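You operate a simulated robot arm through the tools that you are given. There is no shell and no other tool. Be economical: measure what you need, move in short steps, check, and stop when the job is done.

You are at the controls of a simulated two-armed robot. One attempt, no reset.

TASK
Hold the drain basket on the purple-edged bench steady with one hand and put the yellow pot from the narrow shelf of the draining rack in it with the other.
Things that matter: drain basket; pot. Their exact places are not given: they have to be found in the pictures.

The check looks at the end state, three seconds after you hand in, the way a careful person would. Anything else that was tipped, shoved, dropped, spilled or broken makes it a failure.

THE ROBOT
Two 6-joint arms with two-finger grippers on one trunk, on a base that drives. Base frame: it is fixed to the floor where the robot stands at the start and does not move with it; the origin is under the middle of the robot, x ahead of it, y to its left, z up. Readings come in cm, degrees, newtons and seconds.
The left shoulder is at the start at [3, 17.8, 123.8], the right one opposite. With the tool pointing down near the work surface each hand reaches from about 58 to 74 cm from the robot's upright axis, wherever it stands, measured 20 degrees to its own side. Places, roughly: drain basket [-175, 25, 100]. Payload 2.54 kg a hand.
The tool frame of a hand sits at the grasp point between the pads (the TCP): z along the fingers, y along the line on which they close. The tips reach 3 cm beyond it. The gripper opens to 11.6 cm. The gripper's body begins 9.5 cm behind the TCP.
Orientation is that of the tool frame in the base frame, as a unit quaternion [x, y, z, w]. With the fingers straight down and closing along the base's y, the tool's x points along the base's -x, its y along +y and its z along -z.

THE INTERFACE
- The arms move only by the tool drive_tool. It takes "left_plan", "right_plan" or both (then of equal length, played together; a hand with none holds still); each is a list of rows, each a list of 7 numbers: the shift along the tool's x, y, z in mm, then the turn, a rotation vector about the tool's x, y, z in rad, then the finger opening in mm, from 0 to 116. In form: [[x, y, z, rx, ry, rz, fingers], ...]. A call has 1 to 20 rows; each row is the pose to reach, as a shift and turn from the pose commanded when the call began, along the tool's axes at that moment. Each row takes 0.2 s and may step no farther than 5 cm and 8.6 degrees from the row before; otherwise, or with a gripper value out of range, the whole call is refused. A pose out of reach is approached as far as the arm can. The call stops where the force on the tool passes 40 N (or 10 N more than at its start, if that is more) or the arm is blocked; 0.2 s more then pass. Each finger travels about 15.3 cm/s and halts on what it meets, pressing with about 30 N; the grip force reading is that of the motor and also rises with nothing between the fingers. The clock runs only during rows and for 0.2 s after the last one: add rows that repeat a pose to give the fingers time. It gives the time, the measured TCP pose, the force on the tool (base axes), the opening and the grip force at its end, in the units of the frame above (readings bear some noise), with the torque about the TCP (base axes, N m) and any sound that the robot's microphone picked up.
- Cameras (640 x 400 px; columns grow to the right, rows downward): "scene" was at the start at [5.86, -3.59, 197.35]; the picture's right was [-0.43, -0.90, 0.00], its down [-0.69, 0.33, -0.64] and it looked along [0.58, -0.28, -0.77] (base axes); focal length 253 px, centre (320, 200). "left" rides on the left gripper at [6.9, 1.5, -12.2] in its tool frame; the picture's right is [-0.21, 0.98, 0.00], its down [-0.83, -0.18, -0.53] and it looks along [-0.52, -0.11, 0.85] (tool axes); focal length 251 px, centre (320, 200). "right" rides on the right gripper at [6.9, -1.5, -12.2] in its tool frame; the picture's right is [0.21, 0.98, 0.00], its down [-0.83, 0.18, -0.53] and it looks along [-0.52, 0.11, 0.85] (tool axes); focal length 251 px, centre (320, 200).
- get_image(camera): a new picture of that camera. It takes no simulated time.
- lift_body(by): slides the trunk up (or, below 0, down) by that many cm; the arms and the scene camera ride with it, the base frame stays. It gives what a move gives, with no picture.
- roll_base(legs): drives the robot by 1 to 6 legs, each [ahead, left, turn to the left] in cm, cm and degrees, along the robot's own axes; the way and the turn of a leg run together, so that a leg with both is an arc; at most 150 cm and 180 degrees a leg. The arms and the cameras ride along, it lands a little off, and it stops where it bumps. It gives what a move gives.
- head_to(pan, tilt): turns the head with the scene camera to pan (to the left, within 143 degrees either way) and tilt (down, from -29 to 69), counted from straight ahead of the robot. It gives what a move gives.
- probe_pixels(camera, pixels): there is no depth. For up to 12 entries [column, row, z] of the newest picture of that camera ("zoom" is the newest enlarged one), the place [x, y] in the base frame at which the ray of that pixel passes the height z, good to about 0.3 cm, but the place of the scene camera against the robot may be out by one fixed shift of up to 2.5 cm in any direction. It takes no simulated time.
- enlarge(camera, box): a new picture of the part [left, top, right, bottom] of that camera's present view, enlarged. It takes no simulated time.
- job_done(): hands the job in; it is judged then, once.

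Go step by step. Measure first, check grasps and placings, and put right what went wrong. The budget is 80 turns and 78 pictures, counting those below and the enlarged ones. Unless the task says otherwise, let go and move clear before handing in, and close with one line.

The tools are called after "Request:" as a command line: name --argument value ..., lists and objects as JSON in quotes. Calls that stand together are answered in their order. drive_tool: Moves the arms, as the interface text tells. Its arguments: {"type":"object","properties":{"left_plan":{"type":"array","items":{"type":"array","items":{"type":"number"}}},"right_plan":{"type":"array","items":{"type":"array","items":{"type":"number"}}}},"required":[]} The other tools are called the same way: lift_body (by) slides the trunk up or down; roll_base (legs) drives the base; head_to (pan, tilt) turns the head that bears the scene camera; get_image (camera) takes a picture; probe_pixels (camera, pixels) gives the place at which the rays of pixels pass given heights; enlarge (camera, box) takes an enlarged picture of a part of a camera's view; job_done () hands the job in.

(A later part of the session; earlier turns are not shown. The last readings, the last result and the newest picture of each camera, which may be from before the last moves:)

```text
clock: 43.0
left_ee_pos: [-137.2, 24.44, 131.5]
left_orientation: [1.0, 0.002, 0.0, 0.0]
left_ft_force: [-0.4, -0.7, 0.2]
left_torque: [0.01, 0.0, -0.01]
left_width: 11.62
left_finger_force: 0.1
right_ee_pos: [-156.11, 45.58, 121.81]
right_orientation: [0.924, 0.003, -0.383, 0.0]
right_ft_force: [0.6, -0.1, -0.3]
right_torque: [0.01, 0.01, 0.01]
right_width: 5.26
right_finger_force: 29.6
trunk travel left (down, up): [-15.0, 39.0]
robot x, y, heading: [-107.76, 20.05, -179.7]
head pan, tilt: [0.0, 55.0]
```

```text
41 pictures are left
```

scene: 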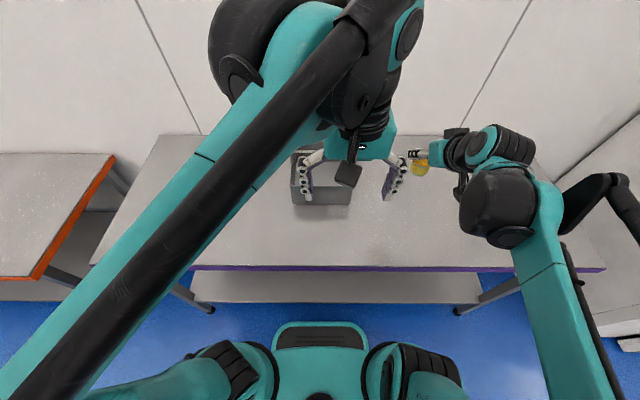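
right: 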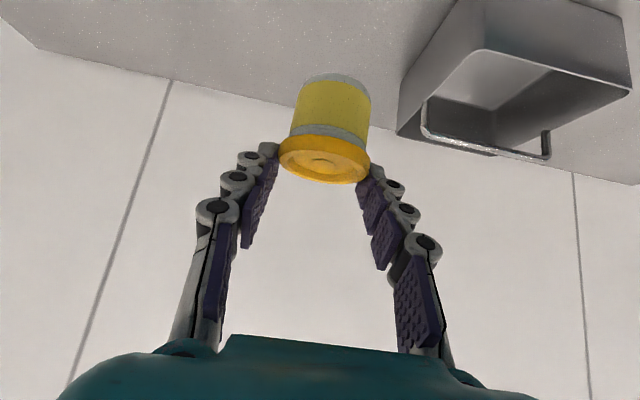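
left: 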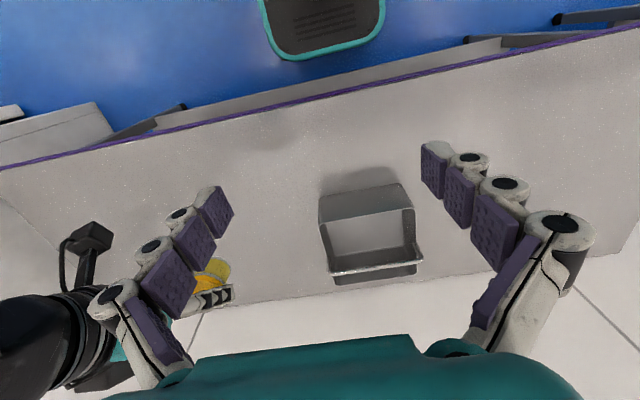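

Trunk is down, all clear. I lower 6 cm more and bring the pot down to ~2.5 cm above the bench at about [-160,48].

Request:
lift_body --by -6

Request:
drive_tool --right_plan '[[10, -4, 22, 0, 0, 0, 30], [22, -8, 44, 0, 0, 0, 30], [34, -12, 66, 0, 0, 0, 30], [46, -16, 88, 0, 0, 0, 30], [60, -20, 108, 0, 0, 0, 30], [74, -22, 128, 0, 0, 0, 30], [88, -25, 144, 0, 0, 0, 30], [88, -25, 144, 0, 0, 0, 30]]'

Request:
get_image --camera "right"

Request:
get_image --camera "scene"

```text
clock: 44.0
left_ee_pos: [-137.19, 24.51, 125.44]
left_orientation: [1.0, 0.002, 0.0, 0.001]
left_ft_force: [-0.2, 1.0, -0.5]
left_torque: [0.02, -0.01, 0.04]
left_width: 11.6
left_finger_force: 0.1
right_ee_pos: [-156.06, 45.68, 115.87]
right_orientation: [0.924, 0.003, -0.382, 0.0]
right_ft_force: [0.1, 0.9, 0.4]
right_torque: [0.01, 0.0, 0.01]
right_width: 5.29
right_finger_force: 30.0
trunk travel left (down, up): [-9.0, 45.0]
robot x, y, heading: [-107.78, 20.23, -179.6]
head pan, tilt: [0.0, 55.0]
```

```text
clock: 45.8
left_ee_pos: [-137.2, 24.6, 125.59]
left_orientation: [1.0, 0.002, -0.001, 0.001]
left_ft_force: [0.8, 0.4, 0.4]
left_torque: [0.0, 0.03, 0.02]
left_width: 11.63
left_finger_force: 0.0
right_ee_pos: [-160.08, 48.05, 99.24]
right_orientation: [0.924, 0.002, -0.382, 0.0]
right_ft_force: [0.1, 0.1, -0.6]
right_torque: [-0.02, -0.03, -0.02]
right_width: 5.27
right_finger_force: 30.1
trunk travel left (down, up): [-9.0, 45.0]
robot x, y, heading: [-108.02, 19.95, -179.9]
head pan, tilt: [0.0, 55.0]
```

```text
40 pictures are left
```

right: 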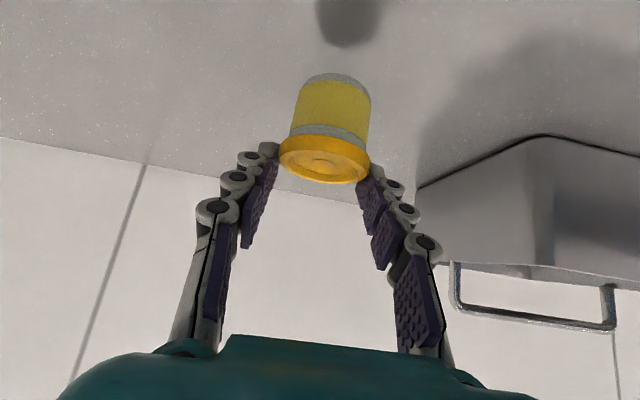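

```text
39 pictures are left
```

scene: 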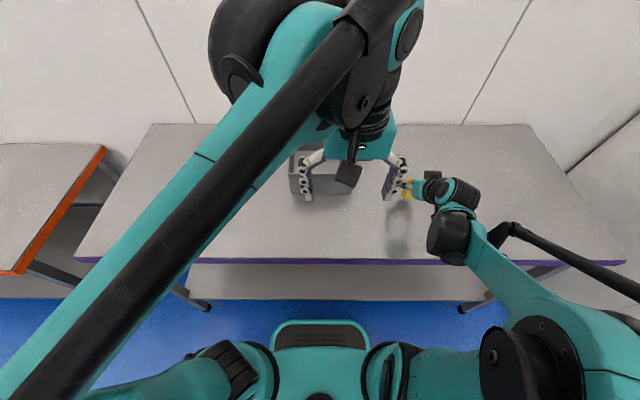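

Pot's shadow shows it ~3 cm above the bench. I descend in small steps and watch force.

Request:
drive_tool --right_plan '[[5, 0, 5, 0, 0, 0, 30], [10, 0, 10, 0, 0, 0, 30], [15, 0, 15, 0, 0, 0, 30], [19, 0, 19, 0, 0, 0, 30], [19, 0, 19, 0, 0, 0, 30]]'

Request:
enlarge --camera "right" --box '[220, 0, 420, 200]'

```text
clock: 47.0
left_ee_pos: [-137.38, 24.61, 125.44]
left_orientation: [1.0, 0.003, 0.0, -0.001]
left_ft_force: [-0.3, 0.7, 0.0]
left_torque: [-0.03, 0.02, -0.02]
left_width: 11.58
left_finger_force: 0.1
right_ee_pos: [-160.01, 48.2, 96.61]
right_orientation: [0.924, 0.001, -0.383, -0.001]
right_ft_force: [-0.7, -0.4, 0.7]
right_torque: [0.0, -0.03, 0.02]
right_width: 5.26
right_finger_force: 30.1
trunk travel left (down, up): [-9.0, 45.0]
robot x, y, heading: [-108.03, 19.74, -179.6]
head pan, tilt: [0.0, 55.0]
```

```text
2.00 times, centred on (320, 100) of right
```

zoom: 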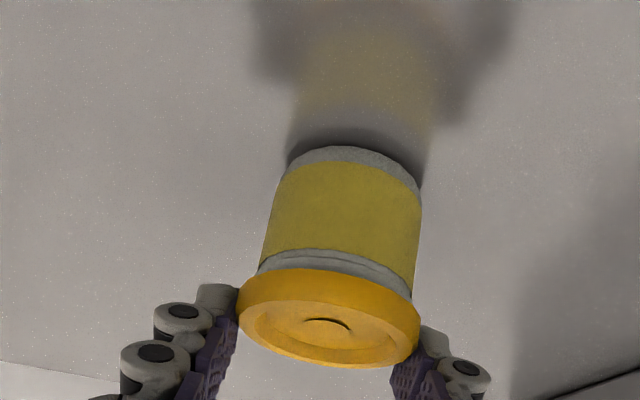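

Almost touching, no contact force yet. I go down in ~1.5 mm steps, reading force.

Request:
drive_tool --right_plan '[[1, 0, 1, 0, 0, 0, 30], [2, 0, 2, 0, 0, 0, 30], [2, 0, 2, 0, 0, 0, 30]]'

Request:
drive_tool --right_plan '[[1, 0, 1, 0, 0, 0, 30], [2, 0, 2, 0, 0, 0, 30], [2, 0, 2, 0, 0, 0, 30]]'

Request:
enlarge --camera "right" --box '[220, 0, 420, 200]'

```text
clock: 47.8
left_ee_pos: [-137.29, 24.76, 125.6]
left_orientation: [1.0, 0.002, -0.001, 0.0]
left_ft_force: [-0.3, -0.7, 0.3]
left_torque: [0.0, -0.05, 0.02]
left_width: 11.59
left_finger_force: 0.0
right_ee_pos: [-160.0, 48.22, 96.4]
right_orientation: [0.923, 0.002, -0.384, 0.0]
right_ft_force: [-0.7, 1.3, 9.5]
right_torque: [0.27, 0.18, -0.02]
right_width: 5.27
right_finger_force: 29.7
trunk travel left (down, up): [-9.0, 45.0]
robot x, y, heading: [-107.64, 20.03, -179.7]
head pan, tilt: [0.0, 55.0]
```

```text
clock: 48.6
left_ee_pos: [-137.13, 24.43, 125.48]
left_orientation: [1.0, 0.003, -0.001, 0.001]
left_ft_force: [0.5, -0.2, 0.2]
left_torque: [-0.02, 0.0, 0.01]
left_width: 11.6
left_finger_force: 0.1
right_ee_pos: [-160.02, 48.05, 96.15]
right_orientation: [0.923, 0.002, -0.384, -0.001]
right_ft_force: [-4.5, -3.4, 20.5]
right_torque: [-0.08, 0.31, -0.02]
right_width: 5.26
right_finger_force: 30.5
trunk travel left (down, up): [-9.0, 45.0]
robot x, y, heading: [-108.15, 20.0, -179.6]
head pan, tilt: [0.0, 55.0]
```

```text
2.00 times, centred on (320, 100) of right
```

zoom: 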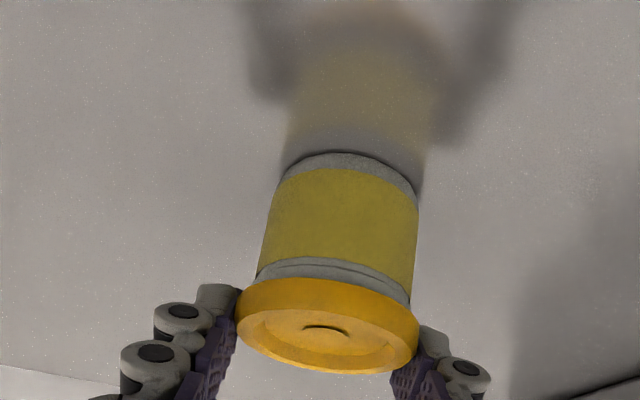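

Contact: 20 N upward, pot standing. I ease up slightly and open the fingers gently.

Request:
drive_tool --right_plan '[[-2, 0, -2, 0, 0, 0, 40], [-2, 0, -2, 0, 0, 0, 60], [-2, 0, -2, 0, 0, 0, 70], [-2, 0, -2, 0, 0, 0, 90], [-2, 0, -2, 0, 0, 0, 116], [-2, 0, -2, 0, 0, 0, 116]]'

Request:
get_image --camera "right"

```text
clock: 50.0
left_ee_pos: [-137.31, 24.55, 125.42]
left_orientation: [1.0, 0.002, 0.0, 0.001]
left_ft_force: [-0.7, 0.0, 0.6]
left_torque: [0.04, 0.0, -0.01]
left_width: 11.62
left_finger_force: 0.1
right_ee_pos: [-160.06, 48.13, 96.57]
right_orientation: [0.924, 0.003, -0.383, 0.0]
right_ft_force: [0.4, 0.3, 0.3]
right_torque: [0.01, 0.01, 0.02]
right_width: 11.58
right_finger_force: 0.1
trunk travel left (down, up): [-9.0, 45.0]
robot x, y, heading: [-107.65, 19.82, -179.8]
head pan, tilt: [0.0, 55.0]
```

```text
36 pictures are left
```

right: 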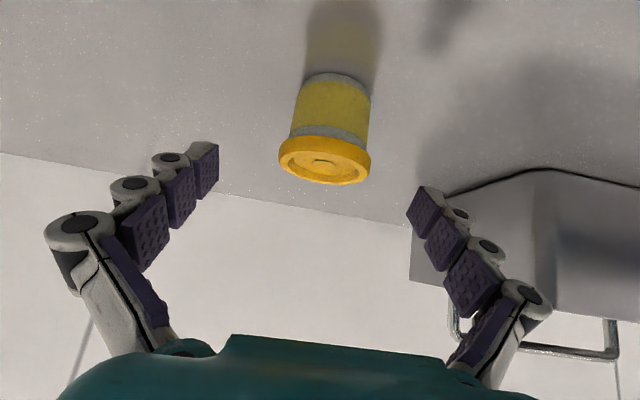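

Pot stands upright, free. I probe it, back out along the tool, and turn the hand vertical.

Request:
probe_pixels --camera "right" --pixels '[[324, 162, 94], [324, 162, 95], [324, 162, 96], [336, 76, 90]]'

Request:
drive_tool --right_plan '[[0, 0, -30, 0, 0, 0, 116], [0, 0, -65, 0, 0, 0, 116], [0, 0, -100, 0, 0, 0, 116], [-10, 0, -110, 0, 0.134, 0, 116], [-20, 0, -120, 0, 0.268, 0, 116], [-30, 0, -125, 0, 0.402, 0, 116], [-40, 0, -125, 0, 0.536, 0, 116], [-40, 0, -125, 0, 0.67, 0, 116], [-40, 0, -125, 0, 0.785, 0, 116], [-40, 0, -125, 0, 0.785, 0, 116]]'

Request:
get_image --camera "right"

```text
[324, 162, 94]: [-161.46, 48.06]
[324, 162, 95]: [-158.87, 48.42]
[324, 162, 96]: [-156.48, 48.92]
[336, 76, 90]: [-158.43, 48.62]
```

```text
clock: 52.2
left_ee_pos: [-137.22, 24.66, 125.52]
left_orientation: [1.0, 0.003, -0.001, 0.0]
left_ft_force: [0.1, 0.3, 0.6]
left_torque: [0.0, 0.02, 0.01]
left_width: 11.61
left_finger_force: 0.0
right_ee_pos: [-153.99, 48.15, 108.1]
right_orientation: [1.0, 0.002, 0.0, -0.001]
right_ft_force: [0.9, -0.4, 0.5]
right_torque: [-0.02, -0.01, 0.02]
right_width: 11.61
right_finger_force: 0.0
trunk travel left (down, up): [-9.0, 45.0]
robot x, y, heading: [-107.64, 19.94, -179.5]
head pan, tilt: [0.0, 55.0]
```

```text
35 pictures are left
```

right: 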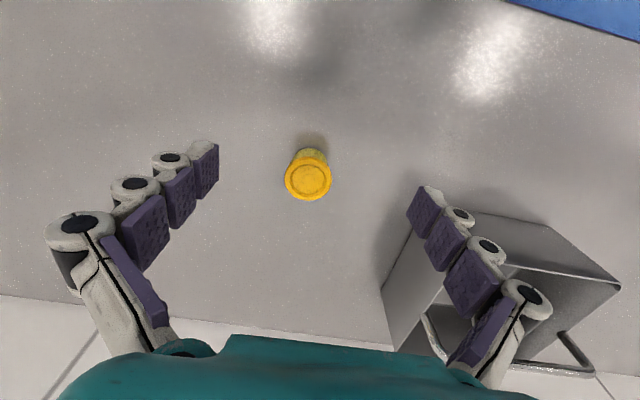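

Request:
probe_pixels --camera "right" --pixels '[[308, 179, 93], [308, 179, 94.3], [308, 179, 95.5], [285, 179, 94.3], [331, 179, 94.3], [308, 150, 90]]'

```text
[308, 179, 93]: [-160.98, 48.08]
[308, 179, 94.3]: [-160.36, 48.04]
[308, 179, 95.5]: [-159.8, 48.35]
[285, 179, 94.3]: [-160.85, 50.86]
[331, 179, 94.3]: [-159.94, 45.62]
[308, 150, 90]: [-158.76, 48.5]
```

Pot axis at [-160.5,48.2], top ≈94.4. I go over it, descend and grip vertically.

Request:
drive_tool --right_plan '[[-32, 0, 0, 0, 0, 0, 116], [-65, 0, 0, 0, 0, 0, 116], [-65, 0, 35, 0, 0, 0, 116], [-65, 0, 70, 0, 0, 0, 116], [-65, 0, 105, 0, 0, 0, 116], [-65, 0, 130, 0, 0, 0, 116], [-65, 0, 146, 0, 0, 0, 116], [-65, 0, 146, 0, 0, 0, 116]]'

Request:
get_image --camera "right"

```text
clock: 54.0
left_ee_pos: [-137.33, 24.64, 125.38]
left_orientation: [1.0, 0.002, 0.0, 0.0]
left_ft_force: [0.5, 0.4, 0.3]
left_torque: [0.01, -0.01, 0.01]
left_width: 11.6
left_finger_force: 0.1
right_ee_pos: [-160.56, 48.19, 93.61]
right_orientation: [1.0, 0.001, 0.0, -0.002]
right_ft_force: [-0.4, 1.3, 0.6]
right_torque: [0.01, -0.02, 0.0]
right_width: 11.61
right_finger_force: 0.1
trunk travel left (down, up): [-9.0, 45.0]
robot x, y, heading: [-107.67, 20.06, -179.9]
head pan, tilt: [0.0, 55.0]
```

```text
34 pictures are left
```

right: 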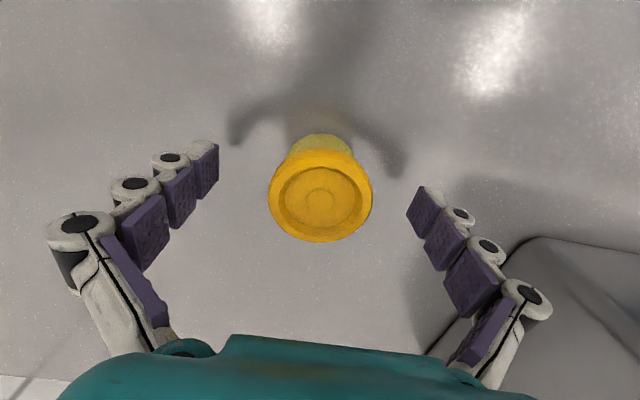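

Lid centre (320,198) coincides with the grasp point. Close and lift a little.

Request:
drive_tool --right_plan '[[0, 0, 1, 0, 0, 0, 80], [0, 0, 1, 0, 0, 0, 55], [0, 0, 1, 0, 0, 0, 30], [0, 0, 1, 0, 0, 0, 30], [0, 0, 1, 0, 0, 0, 30]]'

Request:
drive_tool --right_plan '[[0, 0, -10, 0, 0, 0, 20], [0, 0, -20, 0, 0, 0, 20], [0, 0, -40, 0, 0, 0, 20], [0, 0, -40, 0, 0, 0, 20]]'

Request:
get_image --camera "right"

```text
clock: 55.2
left_ee_pos: [-137.37, 24.53, 125.49]
left_orientation: [1.0, 0.002, 0.0, 0.001]
left_ft_force: [0.2, 1.3, -0.2]
left_torque: [0.0, 0.0, -0.01]
left_width: 11.6
left_finger_force: 0.0
right_ee_pos: [-160.54, 48.17, 93.54]
right_orientation: [1.0, 0.003, 0.0, -0.001]
right_ft_force: [-1.4, 0.6, 3.1]
right_torque: [-0.09, 0.03, -0.03]
right_width: 5.12
right_finger_force: 30.0
trunk travel left (down, up): [-9.0, 45.0]
robot x, y, heading: [-107.67, 19.79, -180.0]
head pan, tilt: [0.0, 55.0]
```

```text
clock: 56.2
left_ee_pos: [-137.26, 24.69, 125.5]
left_orientation: [1.0, 0.003, 0.0, 0.0]
left_ft_force: [-0.7, -0.7, 0.8]
left_torque: [0.02, -0.01, -0.03]
left_width: 11.6
left_finger_force: 0.1
right_ee_pos: [-160.63, 48.13, 97.53]
right_orientation: [1.0, 0.002, 0.0, -0.001]
right_ft_force: [-0.6, 0.1, -0.5]
right_torque: [0.01, 0.03, 0.02]
right_width: 5.14
right_finger_force: 29.8
trunk travel left (down, up): [-9.0, 45.0]
robot x, y, heading: [-107.98, 20.13, -179.7]
head pan, tilt: [0.0, 55.0]
```

```text
33 pictures are left
```

right: 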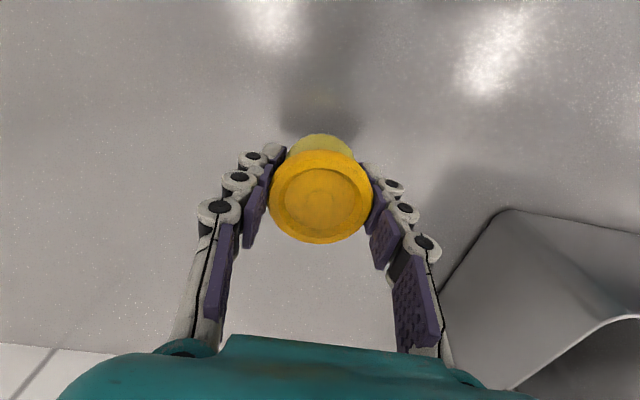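

Pot held firmly at the grasp point. I lift it to a clear height and meanwhile yaw the left hand 90° over the basket's left side so its fingers can pinch the handle bar.

Request:
drive_tool --left_plan '[[-25, 13, 0, 0, 0, 0.143, 116], [-50, 26, 0, 0, 0, 0.286, 116], [-75, 39, 0, 0, 0, 0.428, 116], [-100, 52, 0, 0, 0, 0.571, 116], [-125, 65, 0, 0, 0, 0.714, 116], [-150, 78, 0, 0, 0, 0.857, 116], [-175, 91, 0, 0, 0, 1.0, 116], [-200, 104, 0, 0, 0, 1.142, 116], [-225, 117, 0, 0, 0, 1.285, 116], [-250, 130, 0, 0, 0, 1.428, 116], [-277, 146, 0, 0, 0, 1.57, 116], [-277, 146, 0, 0, 0, 1.57, 116]]' --right_plan '[[0, 0, -20, 0, 0, 0, 20], [0, 0, -40, 0, 0, 0, 20], [0, 0, -60, 0, 0, 0, 20], [0, 0, -80, 0, 0, 0, 20], [0, 0, -100, 0, 0, 0, 20], [0, 0, -120, 0, 0, 0, 20], [0, 0, -140, 0, 0, 0, 20], [0, 0, -160, 0, 0, 0, 20], [0, 0, -180, 0, 0, 0, 20], [0, 0, -200, 0, 0, 0, 20], [0, 0, -200, 0, 0, 0, 20], [0, 0, -200, 0, 0, 0, 20]]'

Request:
get_image --camera "scene"

Request:
get_image --camera "left"

```text
clock: 58.8
left_ee_pos: [-164.76, 9.76, 125.48]
left_orientation: [0.709, -0.705, -0.001, 0.001]
left_ft_force: [0.7, 0.1, -0.4]
left_torque: [-0.02, 0.0, 0.01]
left_width: 11.61
left_finger_force: 0.1
right_ee_pos: [-160.5, 48.12, 117.45]
right_orientation: [1.0, 0.002, 0.0, -0.001]
right_ft_force: [0.7, -0.3, -0.5]
right_torque: [-0.03, 0.01, -0.02]
right_width: 5.14
right_finger_force: 30.0
trunk travel left (down, up): [-9.0, 45.0]
robot x, y, heading: [-108.17, 20.03, -179.7]
head pan, tilt: [0.0, 55.0]
```

```text
32 pictures are left
```

scene: 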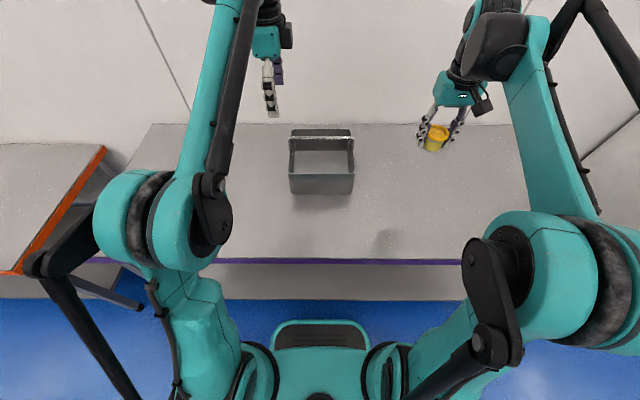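

```text
31 pictures are left
```

left: 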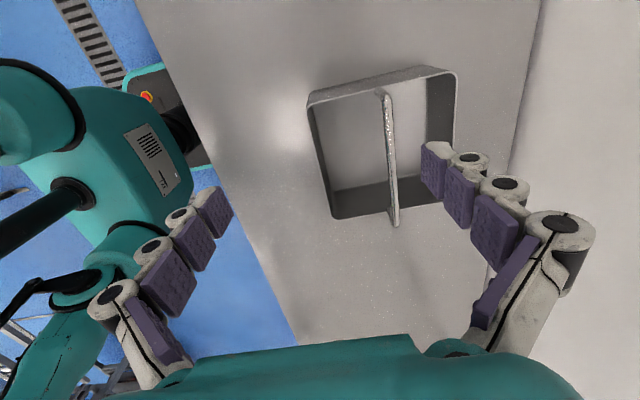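

Yaw reached. I refine the bar position with the left camera at (382,97) and (395,218).

Request:
probe_pixels --camera "left" --pixels '[[383, 97, 105], [395, 218, 105], [388, 150, 105], [310, 103, 100.4], [455, 72, 100.4]]'

Request:
drive_tool --left_plan '[[0, 0, 0, 0, -0.122, 0, 116], [0, 17, 0, 0, -0.244, 0, 116], [0, 34, 0, 0, -0.366, 0, 116], [0, 51, 0, 0, -0.488, 0, 116], [0, 68, 0, 0, -0.61, 0, 116], [0, 85, 0, 0, -0.61, 0, 116], [0, 85, 0, 0, -0.61, 0, 116]]'

Request:
get_image --camera "left"

Request:
get_image --camera "scene"

```text
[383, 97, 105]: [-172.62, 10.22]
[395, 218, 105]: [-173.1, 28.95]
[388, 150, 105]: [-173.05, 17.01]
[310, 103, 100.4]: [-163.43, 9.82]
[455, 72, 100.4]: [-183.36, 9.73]
```

```text
clock: 60.4
left_ee_pos: [-173.34, 9.69, 125.61]
left_orientation: [0.676, -0.673, -0.213, -0.212]
left_ft_force: [0.1, -0.9, -0.1]
left_torque: [-0.02, 0.02, 0.04]
left_width: 11.6
left_finger_force: 0.1
right_ee_pos: [-160.48, 48.05, 117.39]
right_orientation: [1.0, 0.002, 0.0, -0.001]
right_ft_force: [-0.1, -1.2, -1.4]
right_torque: [0.01, 0.0, -0.02]
right_width: 5.12
right_finger_force: 30.2
trunk travel left (down, up): [-9.0, 45.0]
robot x, y, heading: [-107.64, 20.07, -179.7]
head pan, tilt: [0.0, 55.0]
```

```text
30 pictures are left
```

left: 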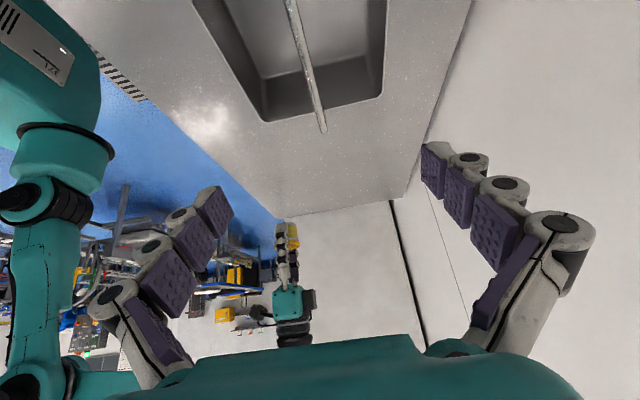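

```text
29 pictures are left
```

scene: 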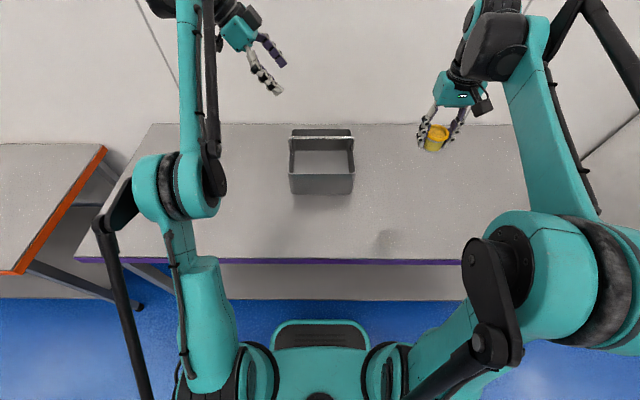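

Lean works and the bar is at x≈-173.05. I lower the left hand to straddle the bar near its left end ([-173.05,13.5,104.8]).

Request:
drive_tool --left_plan '[[13, -3, 28, 0, 0, 0, 116], [26, -3, 56, 0, 0, 0, 116], [39, -3, 84, 0, 0, 0, 116], [52, -3, 112, 0, 0, 0, 116], [62, -3, 135, 0, 0, 0, 116], [72, -3, 158, 0, 0, 0, 116], [80, -3, 176, 0, 0, 0, 116], [88, -3, 192, 0, 0, 0, 116], [88, -3, 192, 0, 0, 0, 116]]'

Request:
get_image --camera "left"

Request:
get_image --camera "scene"

```text
clock: 62.4
left_ee_pos: [-173.06, 13.46, 104.88]
left_orientation: [0.676, -0.673, -0.212, -0.212]
left_ft_force: [-0.5, -0.7, -0.2]
left_torque: [0.03, 0.0, 0.02]
left_width: 11.6
left_finger_force: 0.0
right_ee_pos: [-160.55, 48.12, 117.29]
right_orientation: [1.0, 0.001, 0.0, 0.0]
right_ft_force: [0.2, 0.1, -0.5]
right_torque: [-0.01, -0.02, -0.03]
right_width: 5.1
right_finger_force: 30.1
trunk travel left (down, up): [-9.0, 45.0]
robot x, y, heading: [-107.68, 20.26, -179.6]
head pan, tilt: [0.0, 55.0]
```

```text
28 pictures are left
```

left: 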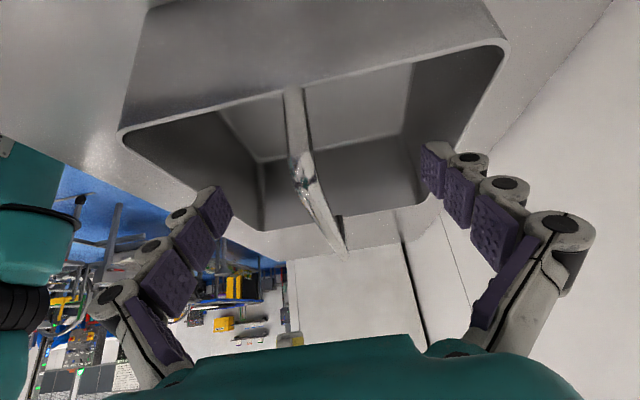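

```text
27 pictures are left
```

scene: 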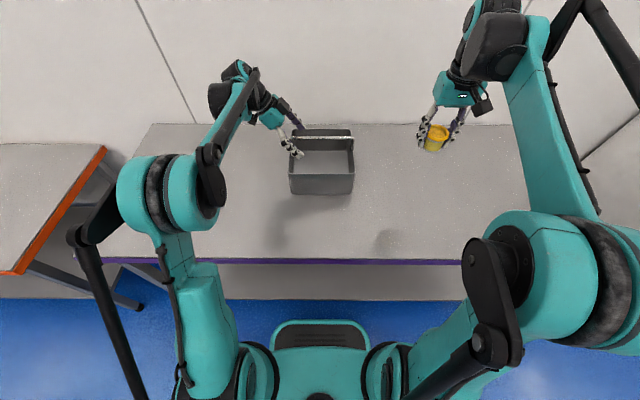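

The bar passes at (312,190), ~4 mm toward the robot from the grasp point (320,192). I shift 4 mm and close gently.

Request:
drive_tool --left_plan '[[0, -4, 0, 0, 0, 0, 100], [0, -4, 0, 0, 0, 0, 75], [0, -4, 0, 0, 0, 0, 50], [0, -4, 0, 0, 0, 0, 30], [0, -4, 0, 0, 0, 0, 24], [0, -4, 0, 0, 0, 0, 18], [0, -4, 0, 0, 0, 0, 18]]'

Request:
get_image --camera "left"

```text
clock: 64.0
left_ee_pos: [-172.76, 13.47, 104.73]
left_orientation: [0.677, -0.672, -0.212, -0.211]
left_ft_force: [-0.1, 0.0, 0.7]
left_torque: [0.0, 0.0, -0.03]
left_width: 1.78
left_finger_force: 0.0
right_ee_pos: [-160.61, 48.05, 117.35]
right_orientation: [1.0, 0.002, 0.001, -0.002]
right_ft_force: [0.6, -0.4, 0.4]
right_torque: [0.0, 0.0, -0.04]
right_width: 5.09
right_finger_force: 30.5
trunk travel left (down, up): [-9.0, 45.0]
robot x, y, heading: [-107.67, 20.1, -179.7]
head pan, tilt: [0.0, 55.0]
```

```text
26 pictures are left
```

left: 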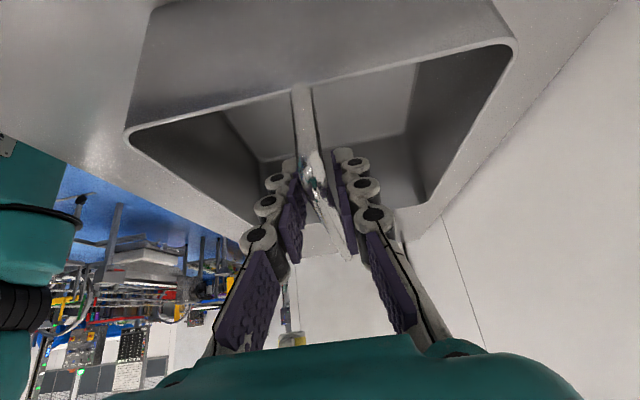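

Bar is centered between the fingers; I close fully onto it.

Request:
drive_tool --left_plan '[[0, 0, 0, 0, 0, 0, 12], [0, 0, 0, 0, 0, 0, 6], [0, 0, 0, 0, 0, 0, 0], [0, 0, 0, 0, 0, 0, 0]]'

Request:
get_image --camera "left"

```text
clock: 65.0
left_ee_pos: [-172.75, 13.52, 104.65]
left_orientation: [0.677, -0.672, -0.213, -0.212]
left_ft_force: [-1.5, 0.6, 0.7]
left_torque: [0.03, -0.02, 0.2]
left_width: 0.99
left_finger_force: 29.9
right_ee_pos: [-160.68, 47.99, 117.45]
right_orientation: [1.0, 0.002, 0.0, -0.001]
right_ft_force: [-0.2, -0.2, -0.7]
right_torque: [-0.01, 0.01, 0.0]
right_width: 5.13
right_finger_force: 29.9
trunk travel left (down, up): [-9.0, 45.0]
robot x, y, heading: [-107.89, 20.51, -179.7]
head pan, tilt: [0.0, 55.0]
```

```text
25 pictures are left
```

left: 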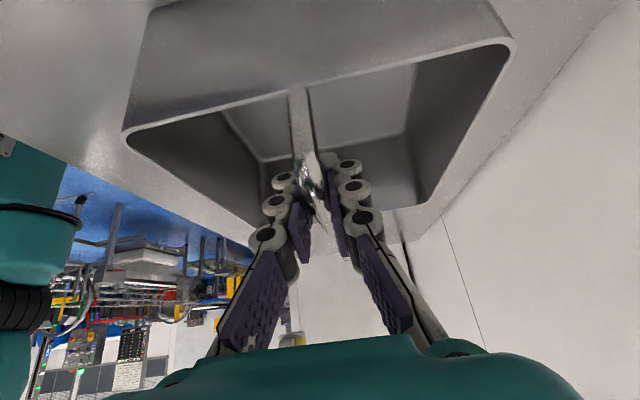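

Basket held (bar 0.99 cm, 30 N). I carry the pot over the basket's front-right compartment at [-168,23.5], staying high.

Request:
drive_tool --right_plan '[[-10, 31, 0, 0, 0, 0, 20], [-20, 62, 0, 0, 0, 0, 20], [-30, 93, 0, 0, 0, 0, 20], [-40, 124, 0, 0, 0, 0, 20], [-50, 155, 0, 0, 0, 0, 20], [-60, 186, 0, 0, 0, 0, 20], [-68, 217, 0, 0, 0, 0, 20], [-74, 245, 0, 0, 0, 0, 20], [-74, 245, 0, 0, 0, 0, 20]]'

Request:
get_image --camera "right"

Request:
get_image --camera "left"

Request:
enlarge --camera "scene" --box '[200, 40, 480, 240]'

```text
clock: 67.0
left_ee_pos: [-172.82, 13.43, 104.74]
left_orientation: [0.676, -0.672, -0.213, -0.212]
left_ft_force: [0.8, 0.7, 0.4]
left_torque: [-0.39, -0.01, 0.08]
left_width: 0.98
left_finger_force: 29.9
right_ee_pos: [-167.94, 23.32, 117.25]
right_orientation: [1.0, 0.001, 0.0, -0.001]
right_ft_force: [-0.5, -0.6, -0.2]
right_torque: [0.0, -0.01, 0.02]
right_width: 5.1
right_finger_force: 30.2
trunk travel left (down, up): [-9.0, 45.0]
robot x, y, heading: [-108.09, 19.93, -179.9]
head pan, tilt: [0.0, 55.0]
```

```text
24 pictures are left
```

right: 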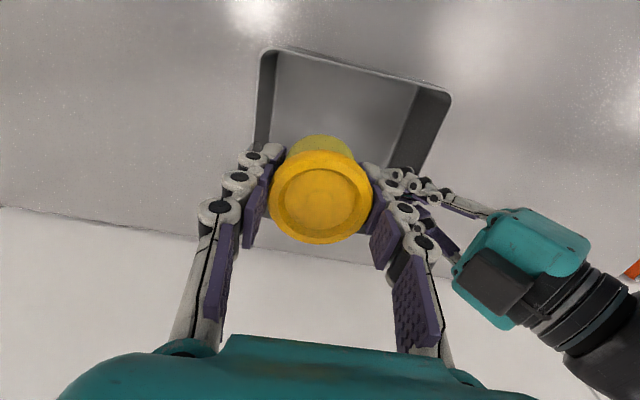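

```text
23 pictures are left
```

left: 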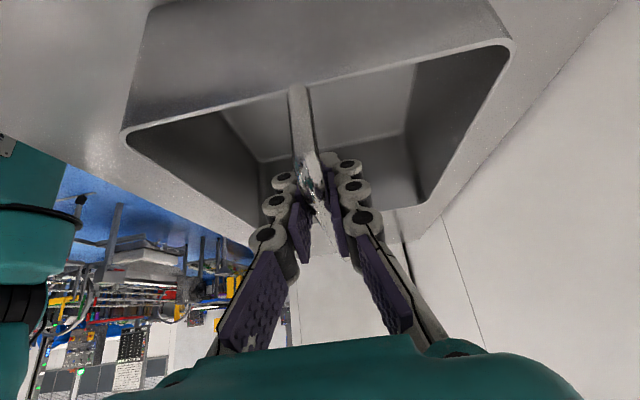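

```text
2.00 times, centred on (340, 140) of scene
```

zoom: 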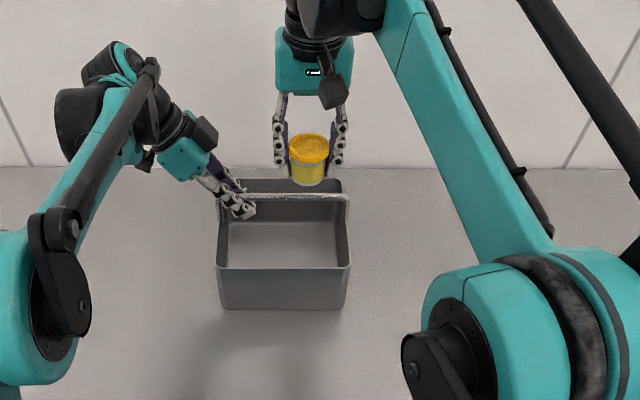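

Alignment looks right: pot over the front compartment, left hand clear. I descend to ~3 cm above the basket floor.

Request:
drive_tool --right_plan '[[0, 0, 25, 0, 0, 0, 20], [0, 0, 50, 0, 0, 0, 20], [0, 0, 75, 0, 0, 0, 20], [0, 0, 100, 0, 0, 0, 20], [0, 0, 120, 0, 0, 0, 20], [0, 0, 140, 0, 0, 0, 20], [0, 0, 160, 0, 0, 0, 20], [0, 0, 180, 0, 0, 0, 20], [0, 0, 200, 0, 0, 0, 20], [0, 0, 200, 0, 0, 0, 20]]'

Request:
get_image --camera "right"

Request:
get_image --camera "left"

```text
clock: 69.2
left_ee_pos: [-172.79, 13.64, 104.7]
left_orientation: [0.677, -0.672, -0.213, -0.211]
left_ft_force: [1.0, -1.0, 0.2]
left_torque: [-0.01, 0.02, 0.06]
left_width: 0.98
left_finger_force: 30.2
right_ee_pos: [-167.95, 23.6, 97.26]
right_orientation: [1.0, 0.002, 0.001, -0.001]
right_ft_force: [0.6, 0.5, -0.8]
right_torque: [-0.01, -0.01, -0.01]
right_width: 5.12
right_finger_force: 30.1
trunk travel left (down, up): [-9.0, 45.0]
robot x, y, heading: [-107.95, 20.22, -179.7]
head pan, tilt: [0.0, 55.0]
```

```text
21 pictures are left
```

right: 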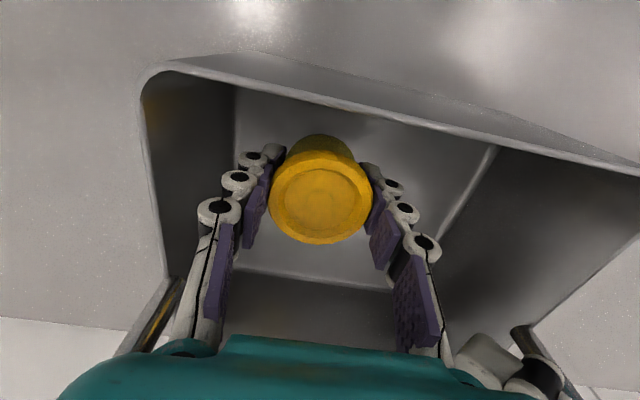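

```text
20 pictures are left
```

left: 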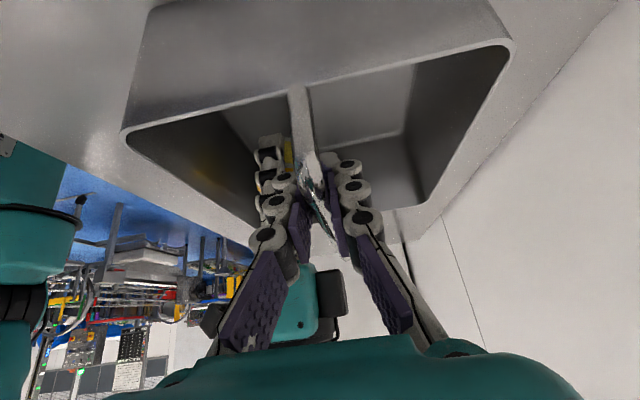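

Clear on all sides. I lower until touch, in small steps.

Request:
drive_tool --right_plan '[[0, 0, 8, 0, 0, 0, 20], [0, 0, 16, 0, 0, 0, 20], [0, 0, 22, 0, 0, 0, 20], [0, 0, 27, 0, 0, 0, 20], [0, 0, 27, 0, 0, 0, 20]]'

Request:
drive_tool --right_plan '[[0, 0, 2, 0, 0, 0, 20], [0, 0, 3, 0, 0, 0, 20], [0, 0, 3, 0, 0, 0, 20]]'

```text
clock: 70.0
left_ee_pos: [-172.83, 13.44, 104.82]
left_orientation: [0.677, -0.672, -0.214, -0.21]
left_ft_force: [-1.9, 0.5, 3.4]
left_torque: [-0.07, -0.06, 0.09]
left_width: 1.0
left_finger_force: 30.4
right_ee_pos: [-167.91, 23.57, 95.52]
right_orientation: [1.0, 0.002, -0.003, -0.001]
right_ft_force: [4.4, -0.6, 8.9]
right_torque: [-0.1, 0.88, 0.11]
right_width: 5.12
right_finger_force: 30.1
trunk travel left (down, up): [-9.0, 45.0]
robot x, y, heading: [-107.61, 20.36, -179.5]
head pan, tilt: [0.0, 55.0]
stopped in row 4 (right hand): the force on the tool passed its limit at 50 N (the readings are from after the stop); the commanded pose is now the measured one
```

```text
clock: 70.5
left_ee_pos: [-172.69, 13.49, 104.72]
left_orientation: [0.677, -0.673, -0.214, -0.209]
left_ft_force: [-1.5, -1.1, 6.7]
left_torque: [-0.29, 0.0, 0.01]
left_width: 0.97
left_finger_force: 29.7
right_ee_pos: [-167.85, 23.62, 95.55]
right_orientation: [1.0, 0.003, -0.003, -0.001]
right_ft_force: [6.4, -0.6, 13.0]
right_torque: [-0.16, 1.29, 0.12]
right_width: 5.13
right_finger_force: 29.5
trunk travel left (down, up): [-9.0, 45.0]
robot x, y, heading: [-107.76, 20.22, -179.8]
head pan, tilt: [0.0, 55.0]
stopped in row 2 (right hand): the force on the tool passed its limit at 42 N (the readings are from after the stop); the commanded pose is now the measured one
```

The stop's torque/force ratio points to contact ~10 cm above and 5 cm beyond the TCP: the palm rests on the handle bar with the pot ~1.4 cm off the floor. I raise 1 cm, lean the hand ~11° back toward the robot and 5 mm nearer, then look.

Request:
drive_tool --right_plan '[[0, 0, -10, 0, 0, 0, 20], [2, 0, -10, 0, -0.07, 0, 20], [4, 0, -10, 0, -0.14, 0, 20], [5, 0, -10, 0, -0.2, 0, 20], [5, 0, -10, 0, -0.2, 0, 20]]'

Request:
enlarge --camera "scene" --box '[240, 60, 420, 220]'

Request:
get_image --camera "right"

Request:
get_image --camera "left"

```text
clock: 71.7
left_ee_pos: [-172.73, 13.45, 104.66]
left_orientation: [0.678, -0.672, -0.214, -0.209]
left_ft_force: [4.5, -2.5, 15.7]
left_torque: [0.22, 0.06, 0.05]
left_width: 0.99
left_finger_force: 30.2
right_ee_pos: [-167.43, 23.51, 96.58]
right_orientation: [0.995, 0.002, -0.104, -0.001]
right_ft_force: [0.2, -0.6, -1.4]
right_torque: [0.04, -0.02, -0.02]
right_width: 5.12
right_finger_force: 30.0
trunk travel left (down, up): [-9.0, 45.0]
robot x, y, heading: [-108.11, 19.77, -179.9]
head pan, tilt: [0.0, 55.0]
```

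```text
2.50 times, centred on (330, 140) of scene
```

zoom: 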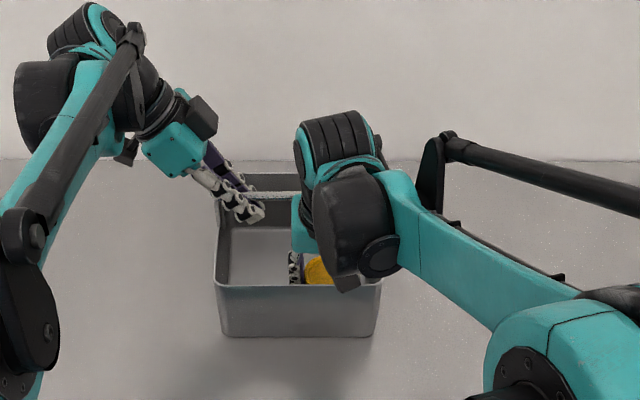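

```text
18 pictures are left
```

right: 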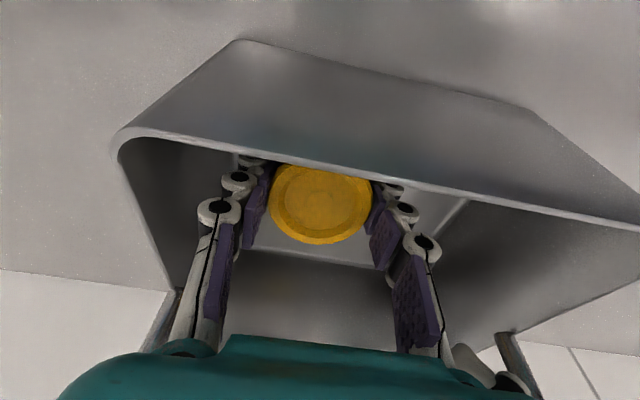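

```text
17 pictures are left
```

left: 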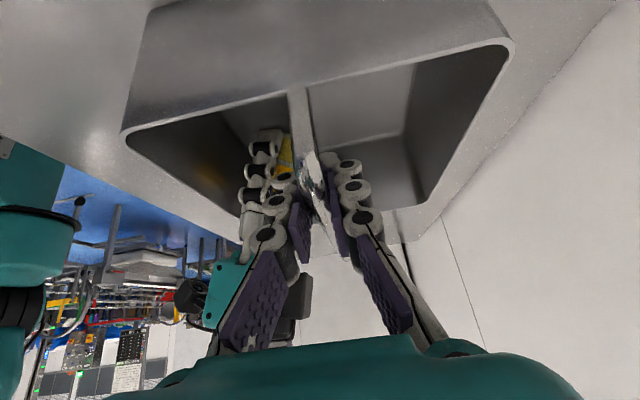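

No contact now. I lower vertically in small steps with the lean until touch.

Request:
drive_tool --right_plan '[[1, 0, 5, 0, 0, 0, 20], [2, 0, 10, 0, 0, 0, 20], [2, 0, 13, 0, 0, 0, 20], [3, 0, 15, 0, 0, 0, 20], [3, 0, 15, 0, 0, 0, 20]]'

Request:
drive_tool --right_plan '[[0, 0, 2, 0, 0, 0, 20], [0, 0, 3, 0, 0, 0, 20], [0, 0, 3, 0, 0, 0, 20]]'

```text
clock: 72.9
left_ee_pos: [-172.82, 13.55, 104.74]
left_orientation: [0.677, -0.672, -0.214, -0.209]
left_ft_force: [4.6, -2.4, 15.5]
left_torque: [0.12, 0.05, 0.08]
left_width: 0.98
left_finger_force: 30.2
right_ee_pos: [-167.32, 23.56, 94.87]
right_orientation: [0.995, 0.003, -0.103, -0.001]
right_ft_force: [0.6, 0.2, 0.0]
right_torque: [-0.02, -0.04, -0.02]
right_width: 5.1
right_finger_force: 30.2
trunk travel left (down, up): [-9.0, 45.0]
robot x, y, heading: [-107.84, 19.98, -179.7]
head pan, tilt: [0.0, 55.0]
```

```text
clock: 73.7
left_ee_pos: [-172.87, 13.44, 104.74]
left_orientation: [0.677, -0.672, -0.214, -0.209]
left_ft_force: [5.4, -3.2, 13.1]
left_torque: [0.1, 0.03, 0.03]
left_width: 0.97
left_finger_force: 30.0
right_ee_pos: [-167.44, 23.67, 94.69]
right_orientation: [0.995, 0.002, -0.103, -0.001]
right_ft_force: [0.3, -0.2, -1.4]
right_torque: [-0.01, -0.01, 0.02]
right_width: 5.1
right_finger_force: 29.4
trunk travel left (down, up): [-9.0, 45.0]
robot x, y, heading: [-108.21, 19.55, -179.8]
head pan, tilt: [0.0, 55.0]
```

Bar cleared, no contact yet at 94.7. Continue 2 mm at a time.

Request:
drive_tool --right_plan '[[0, 0, 1, 0, 0, 0, 20], [0, 0, 2, 0, 0, 0, 20], [0, 0, 2, 0, 0, 0, 20]]'

Request:
drive_tool --right_plan '[[0, 0, 1, 0, 0, 0, 20], [0, 0, 2, 0, 0, 0, 20], [0, 0, 2, 0, 0, 0, 20]]'

Request:
get_image --camera "right"

```text
clock: 74.5
left_ee_pos: [-172.72, 13.52, 104.71]
left_orientation: [0.677, -0.672, -0.214, -0.21]
left_ft_force: [5.6, -1.4, 12.0]
left_torque: [0.08, 0.05, 0.09]
left_width: 0.96
left_finger_force: 29.7
right_ee_pos: [-167.43, 23.68, 94.39]
right_orientation: [0.995, 0.003, -0.102, -0.001]
right_ft_force: [0.7, -0.5, -1.5]
right_torque: [0.0, -0.01, 0.0]
right_width: 5.12
right_finger_force: 30.9
trunk travel left (down, up): [-9.0, 45.0]
robot x, y, heading: [-107.86, 20.07, -179.4]
head pan, tilt: [0.0, 55.0]
```

```text
clock: 75.3
left_ee_pos: [-172.71, 13.48, 104.76]
left_orientation: [0.678, -0.672, -0.214, -0.209]
left_ft_force: [6.4, -1.7, 10.0]
left_torque: [0.05, 0.07, 0.0]
left_width: 0.96
left_finger_force: 30.2
right_ee_pos: [-167.5, 23.58, 94.16]
right_orientation: [0.995, 0.004, -0.103, -0.001]
right_ft_force: [0.4, -0.6, 0.2]
right_torque: [-0.02, -0.05, 0.01]
right_width: 5.12
right_finger_force: 30.2
trunk travel left (down, up): [-9.0, 45.0]
robot x, y, heading: [-107.35, 19.93, -180.0]
head pan, tilt: [0.0, 55.0]
```

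```text
16 pictures are left
```

right: 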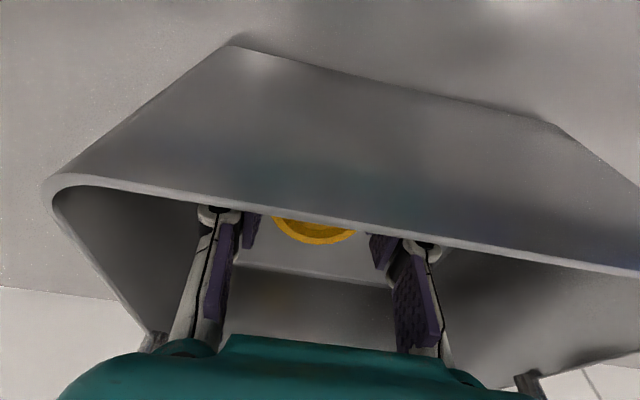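

Still no contact; 3–4 mm more.

Request:
drive_tool --right_plan '[[0, 0, 1, 0, 0, 0, 20], [0, 0, 2, 0, 0, 0, 20], [0, 0, 2, 0, 0, 0, 20]]'

Request:
drive_tool --right_plan '[[0, 0, 1, 0, 0, 0, 20], [0, 0, 2, 0, 0, 0, 20], [0, 0, 2, 0, 0, 0, 20]]'

```text
clock: 76.1
left_ee_pos: [-172.75, 13.39, 104.66]
left_orientation: [0.678, -0.672, -0.214, -0.208]
left_ft_force: [3.3, 1.6, 2.2]
left_torque: [-0.13, 0.04, 0.05]
left_width: 1.01
left_finger_force: 30.2
right_ee_pos: [-167.49, 23.59, 94.1]
right_orientation: [0.995, 0.003, -0.104, 0.0]
right_ft_force: [-1.4, -4.0, 20.3]
right_torque: [-0.06, -0.26, -0.07]
right_width: 5.11
right_finger_force: 29.8
trunk travel left (down, up): [-9.0, 45.0]
robot x, y, heading: [-108.01, 19.87, -179.6]
head pan, tilt: [0.0, 55.0]
```

```text
clock: 76.9
left_ee_pos: [-172.78, 13.48, 104.67]
left_orientation: [0.677, -0.673, -0.213, -0.21]
left_ft_force: [3.9, 1.7, -0.9]
left_torque: [-0.15, 0.04, 0.06]
left_width: 0.98
left_finger_force: 30.3
right_ee_pos: [-167.54, 23.62, 93.71]
right_orientation: [0.995, 0.003, -0.103, -0.001]
right_ft_force: [-1.3, -2.6, 19.7]
right_torque: [0.01, -0.28, 0.0]
right_width: 5.1
right_finger_force: 30.4
trunk travel left (down, up): [-9.0, 45.0]
robot x, y, heading: [-108.03, 20.14, -179.9]
head pan, tilt: [0.0, 55.0]
```

The pot's near edge rests on the basket floor (20 N). I ease up 1 mm and open gently to 80 mm.

Request:
drive_tool --right_plan '[[0, 0, -1, 0, 0, 0, 45], [0, 0, -1, 0, 0, 0, 54], [0, 0, -1, 0, 0, 0, 60], [0, 0, -1, 0, 0, 0, 70], [0, 0, -1, 0, 0, 0, 80], [0, 0, -1, 0, 0, 0, 80]]'

Request:
get_image --camera "right"

Request:
get_image --camera "left"

```text
clock: 78.3
left_ee_pos: [-172.74, 13.47, 104.67]
left_orientation: [0.677, -0.673, -0.213, -0.209]
left_ft_force: [4.5, -0.2, 9.7]
left_torque: [0.19, 0.04, 0.02]
left_width: 0.98
left_finger_force: 30.3
right_ee_pos: [-167.61, 23.59, 93.89]
right_orientation: [0.995, 0.003, -0.103, -0.001]
right_ft_force: [0.2, -0.3, 0.0]
right_torque: [-0.02, -0.02, 0.0]
right_width: 8.0
right_finger_force: 0.2
trunk travel left (down, up): [-9.0, 45.0]
robot x, y, heading: [-107.49, 20.16, -179.9]
head pan, tilt: [0.0, 55.0]
```

```text
15 pictures are left
```

right: 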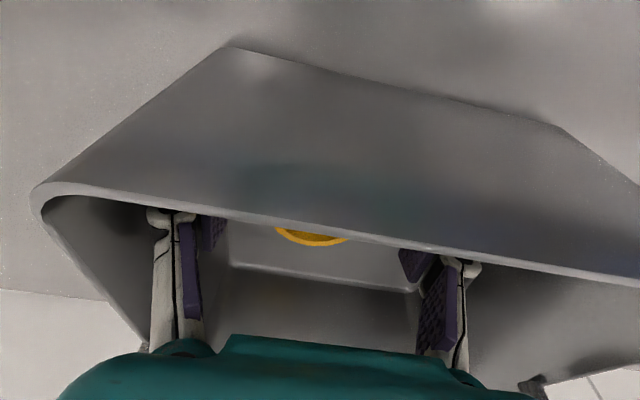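

```text
14 pictures are left
```

left: 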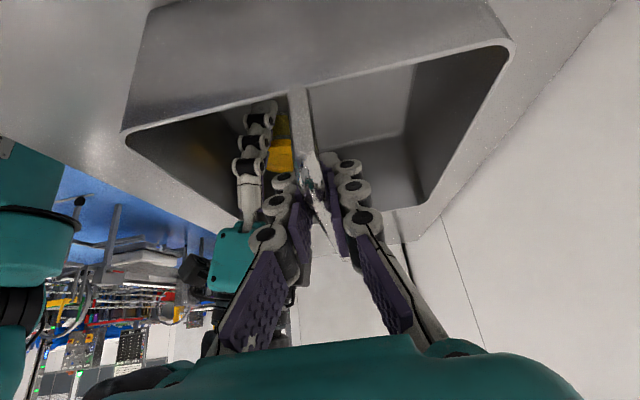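

Pot released and standing (lid seen at (280,155) in the left view). I withdraw the right hand straight up, then check.

Request:
drive_tool --right_plan '[[-2, 0, -12, 0, 0, 0, 80], [-6, 0, -30, 0, 0, 0, 80], [-12, 0, -60, 0, 0, 0, 80], [-18, 0, -90, 0, 0, 0, 80], [-24, 0, -120, 0, 0, 0, 80], [-30, 0, -150, 0, 0, 0, 80], [-36, 0, -180, 0, 0, 0, 80], [-40, 0, -200, 0, 0, 0, 80], [-40, -40, -200, 0, 0, 0, 80], [-40, -80, -200, 0, 0, 0, 80], [-40, -120, -200, 0, 0, 0, 80], [-40, -160, -200, 0, 0, 0, 80], [-40, -200, -200, 0, 0, 0, 80], [-40, -200, -200, 0, 0, 0, 80]]'

Request:
enlarge --camera "scene" --box '[240, 60, 420, 220]'

Request:
get_image --camera "left"

```text
clock: 81.3
left_ee_pos: [-172.8, 13.51, 104.65]
left_orientation: [0.677, -0.672, -0.214, -0.209]
left_ft_force: [3.1, -1.1, 8.7]
left_torque: [-0.09, 0.03, 0.0]
left_width: 1.0
left_finger_force: 30.6
right_ee_pos: [-167.7, 43.76, 114.32]
right_orientation: [0.995, 0.003, -0.102, -0.001]
right_ft_force: [0.0, 0.6, 0.2]
right_torque: [0.03, -0.03, 0.01]
right_width: 8.0
right_finger_force: 0.0
trunk travel left (down, up): [-9.0, 45.0]
robot x, y, heading: [-107.84, 19.98, -179.6]
head pan, tilt: [0.0, 55.0]
```

```text
2.50 times, centred on (330, 140) of scene
```

zoom: 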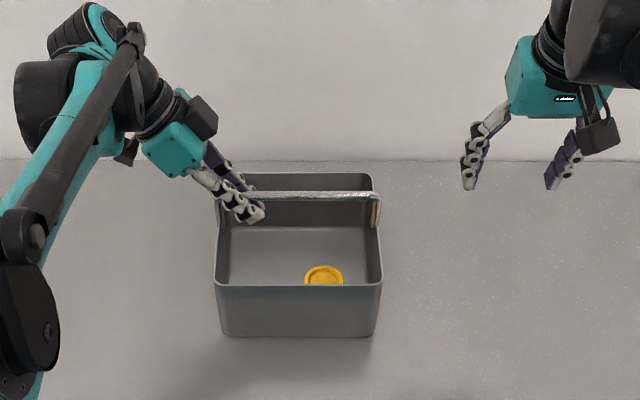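

```text
12 pictures are left
```

left: 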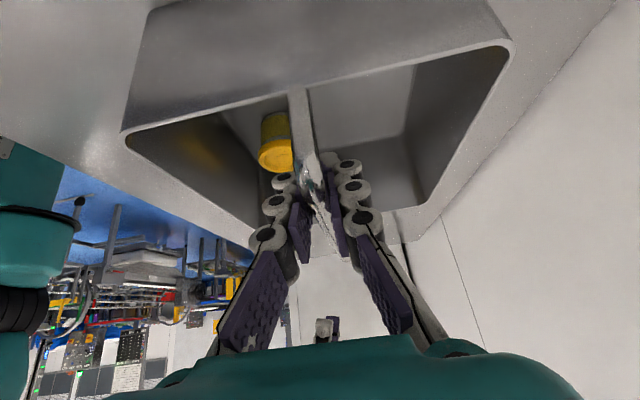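

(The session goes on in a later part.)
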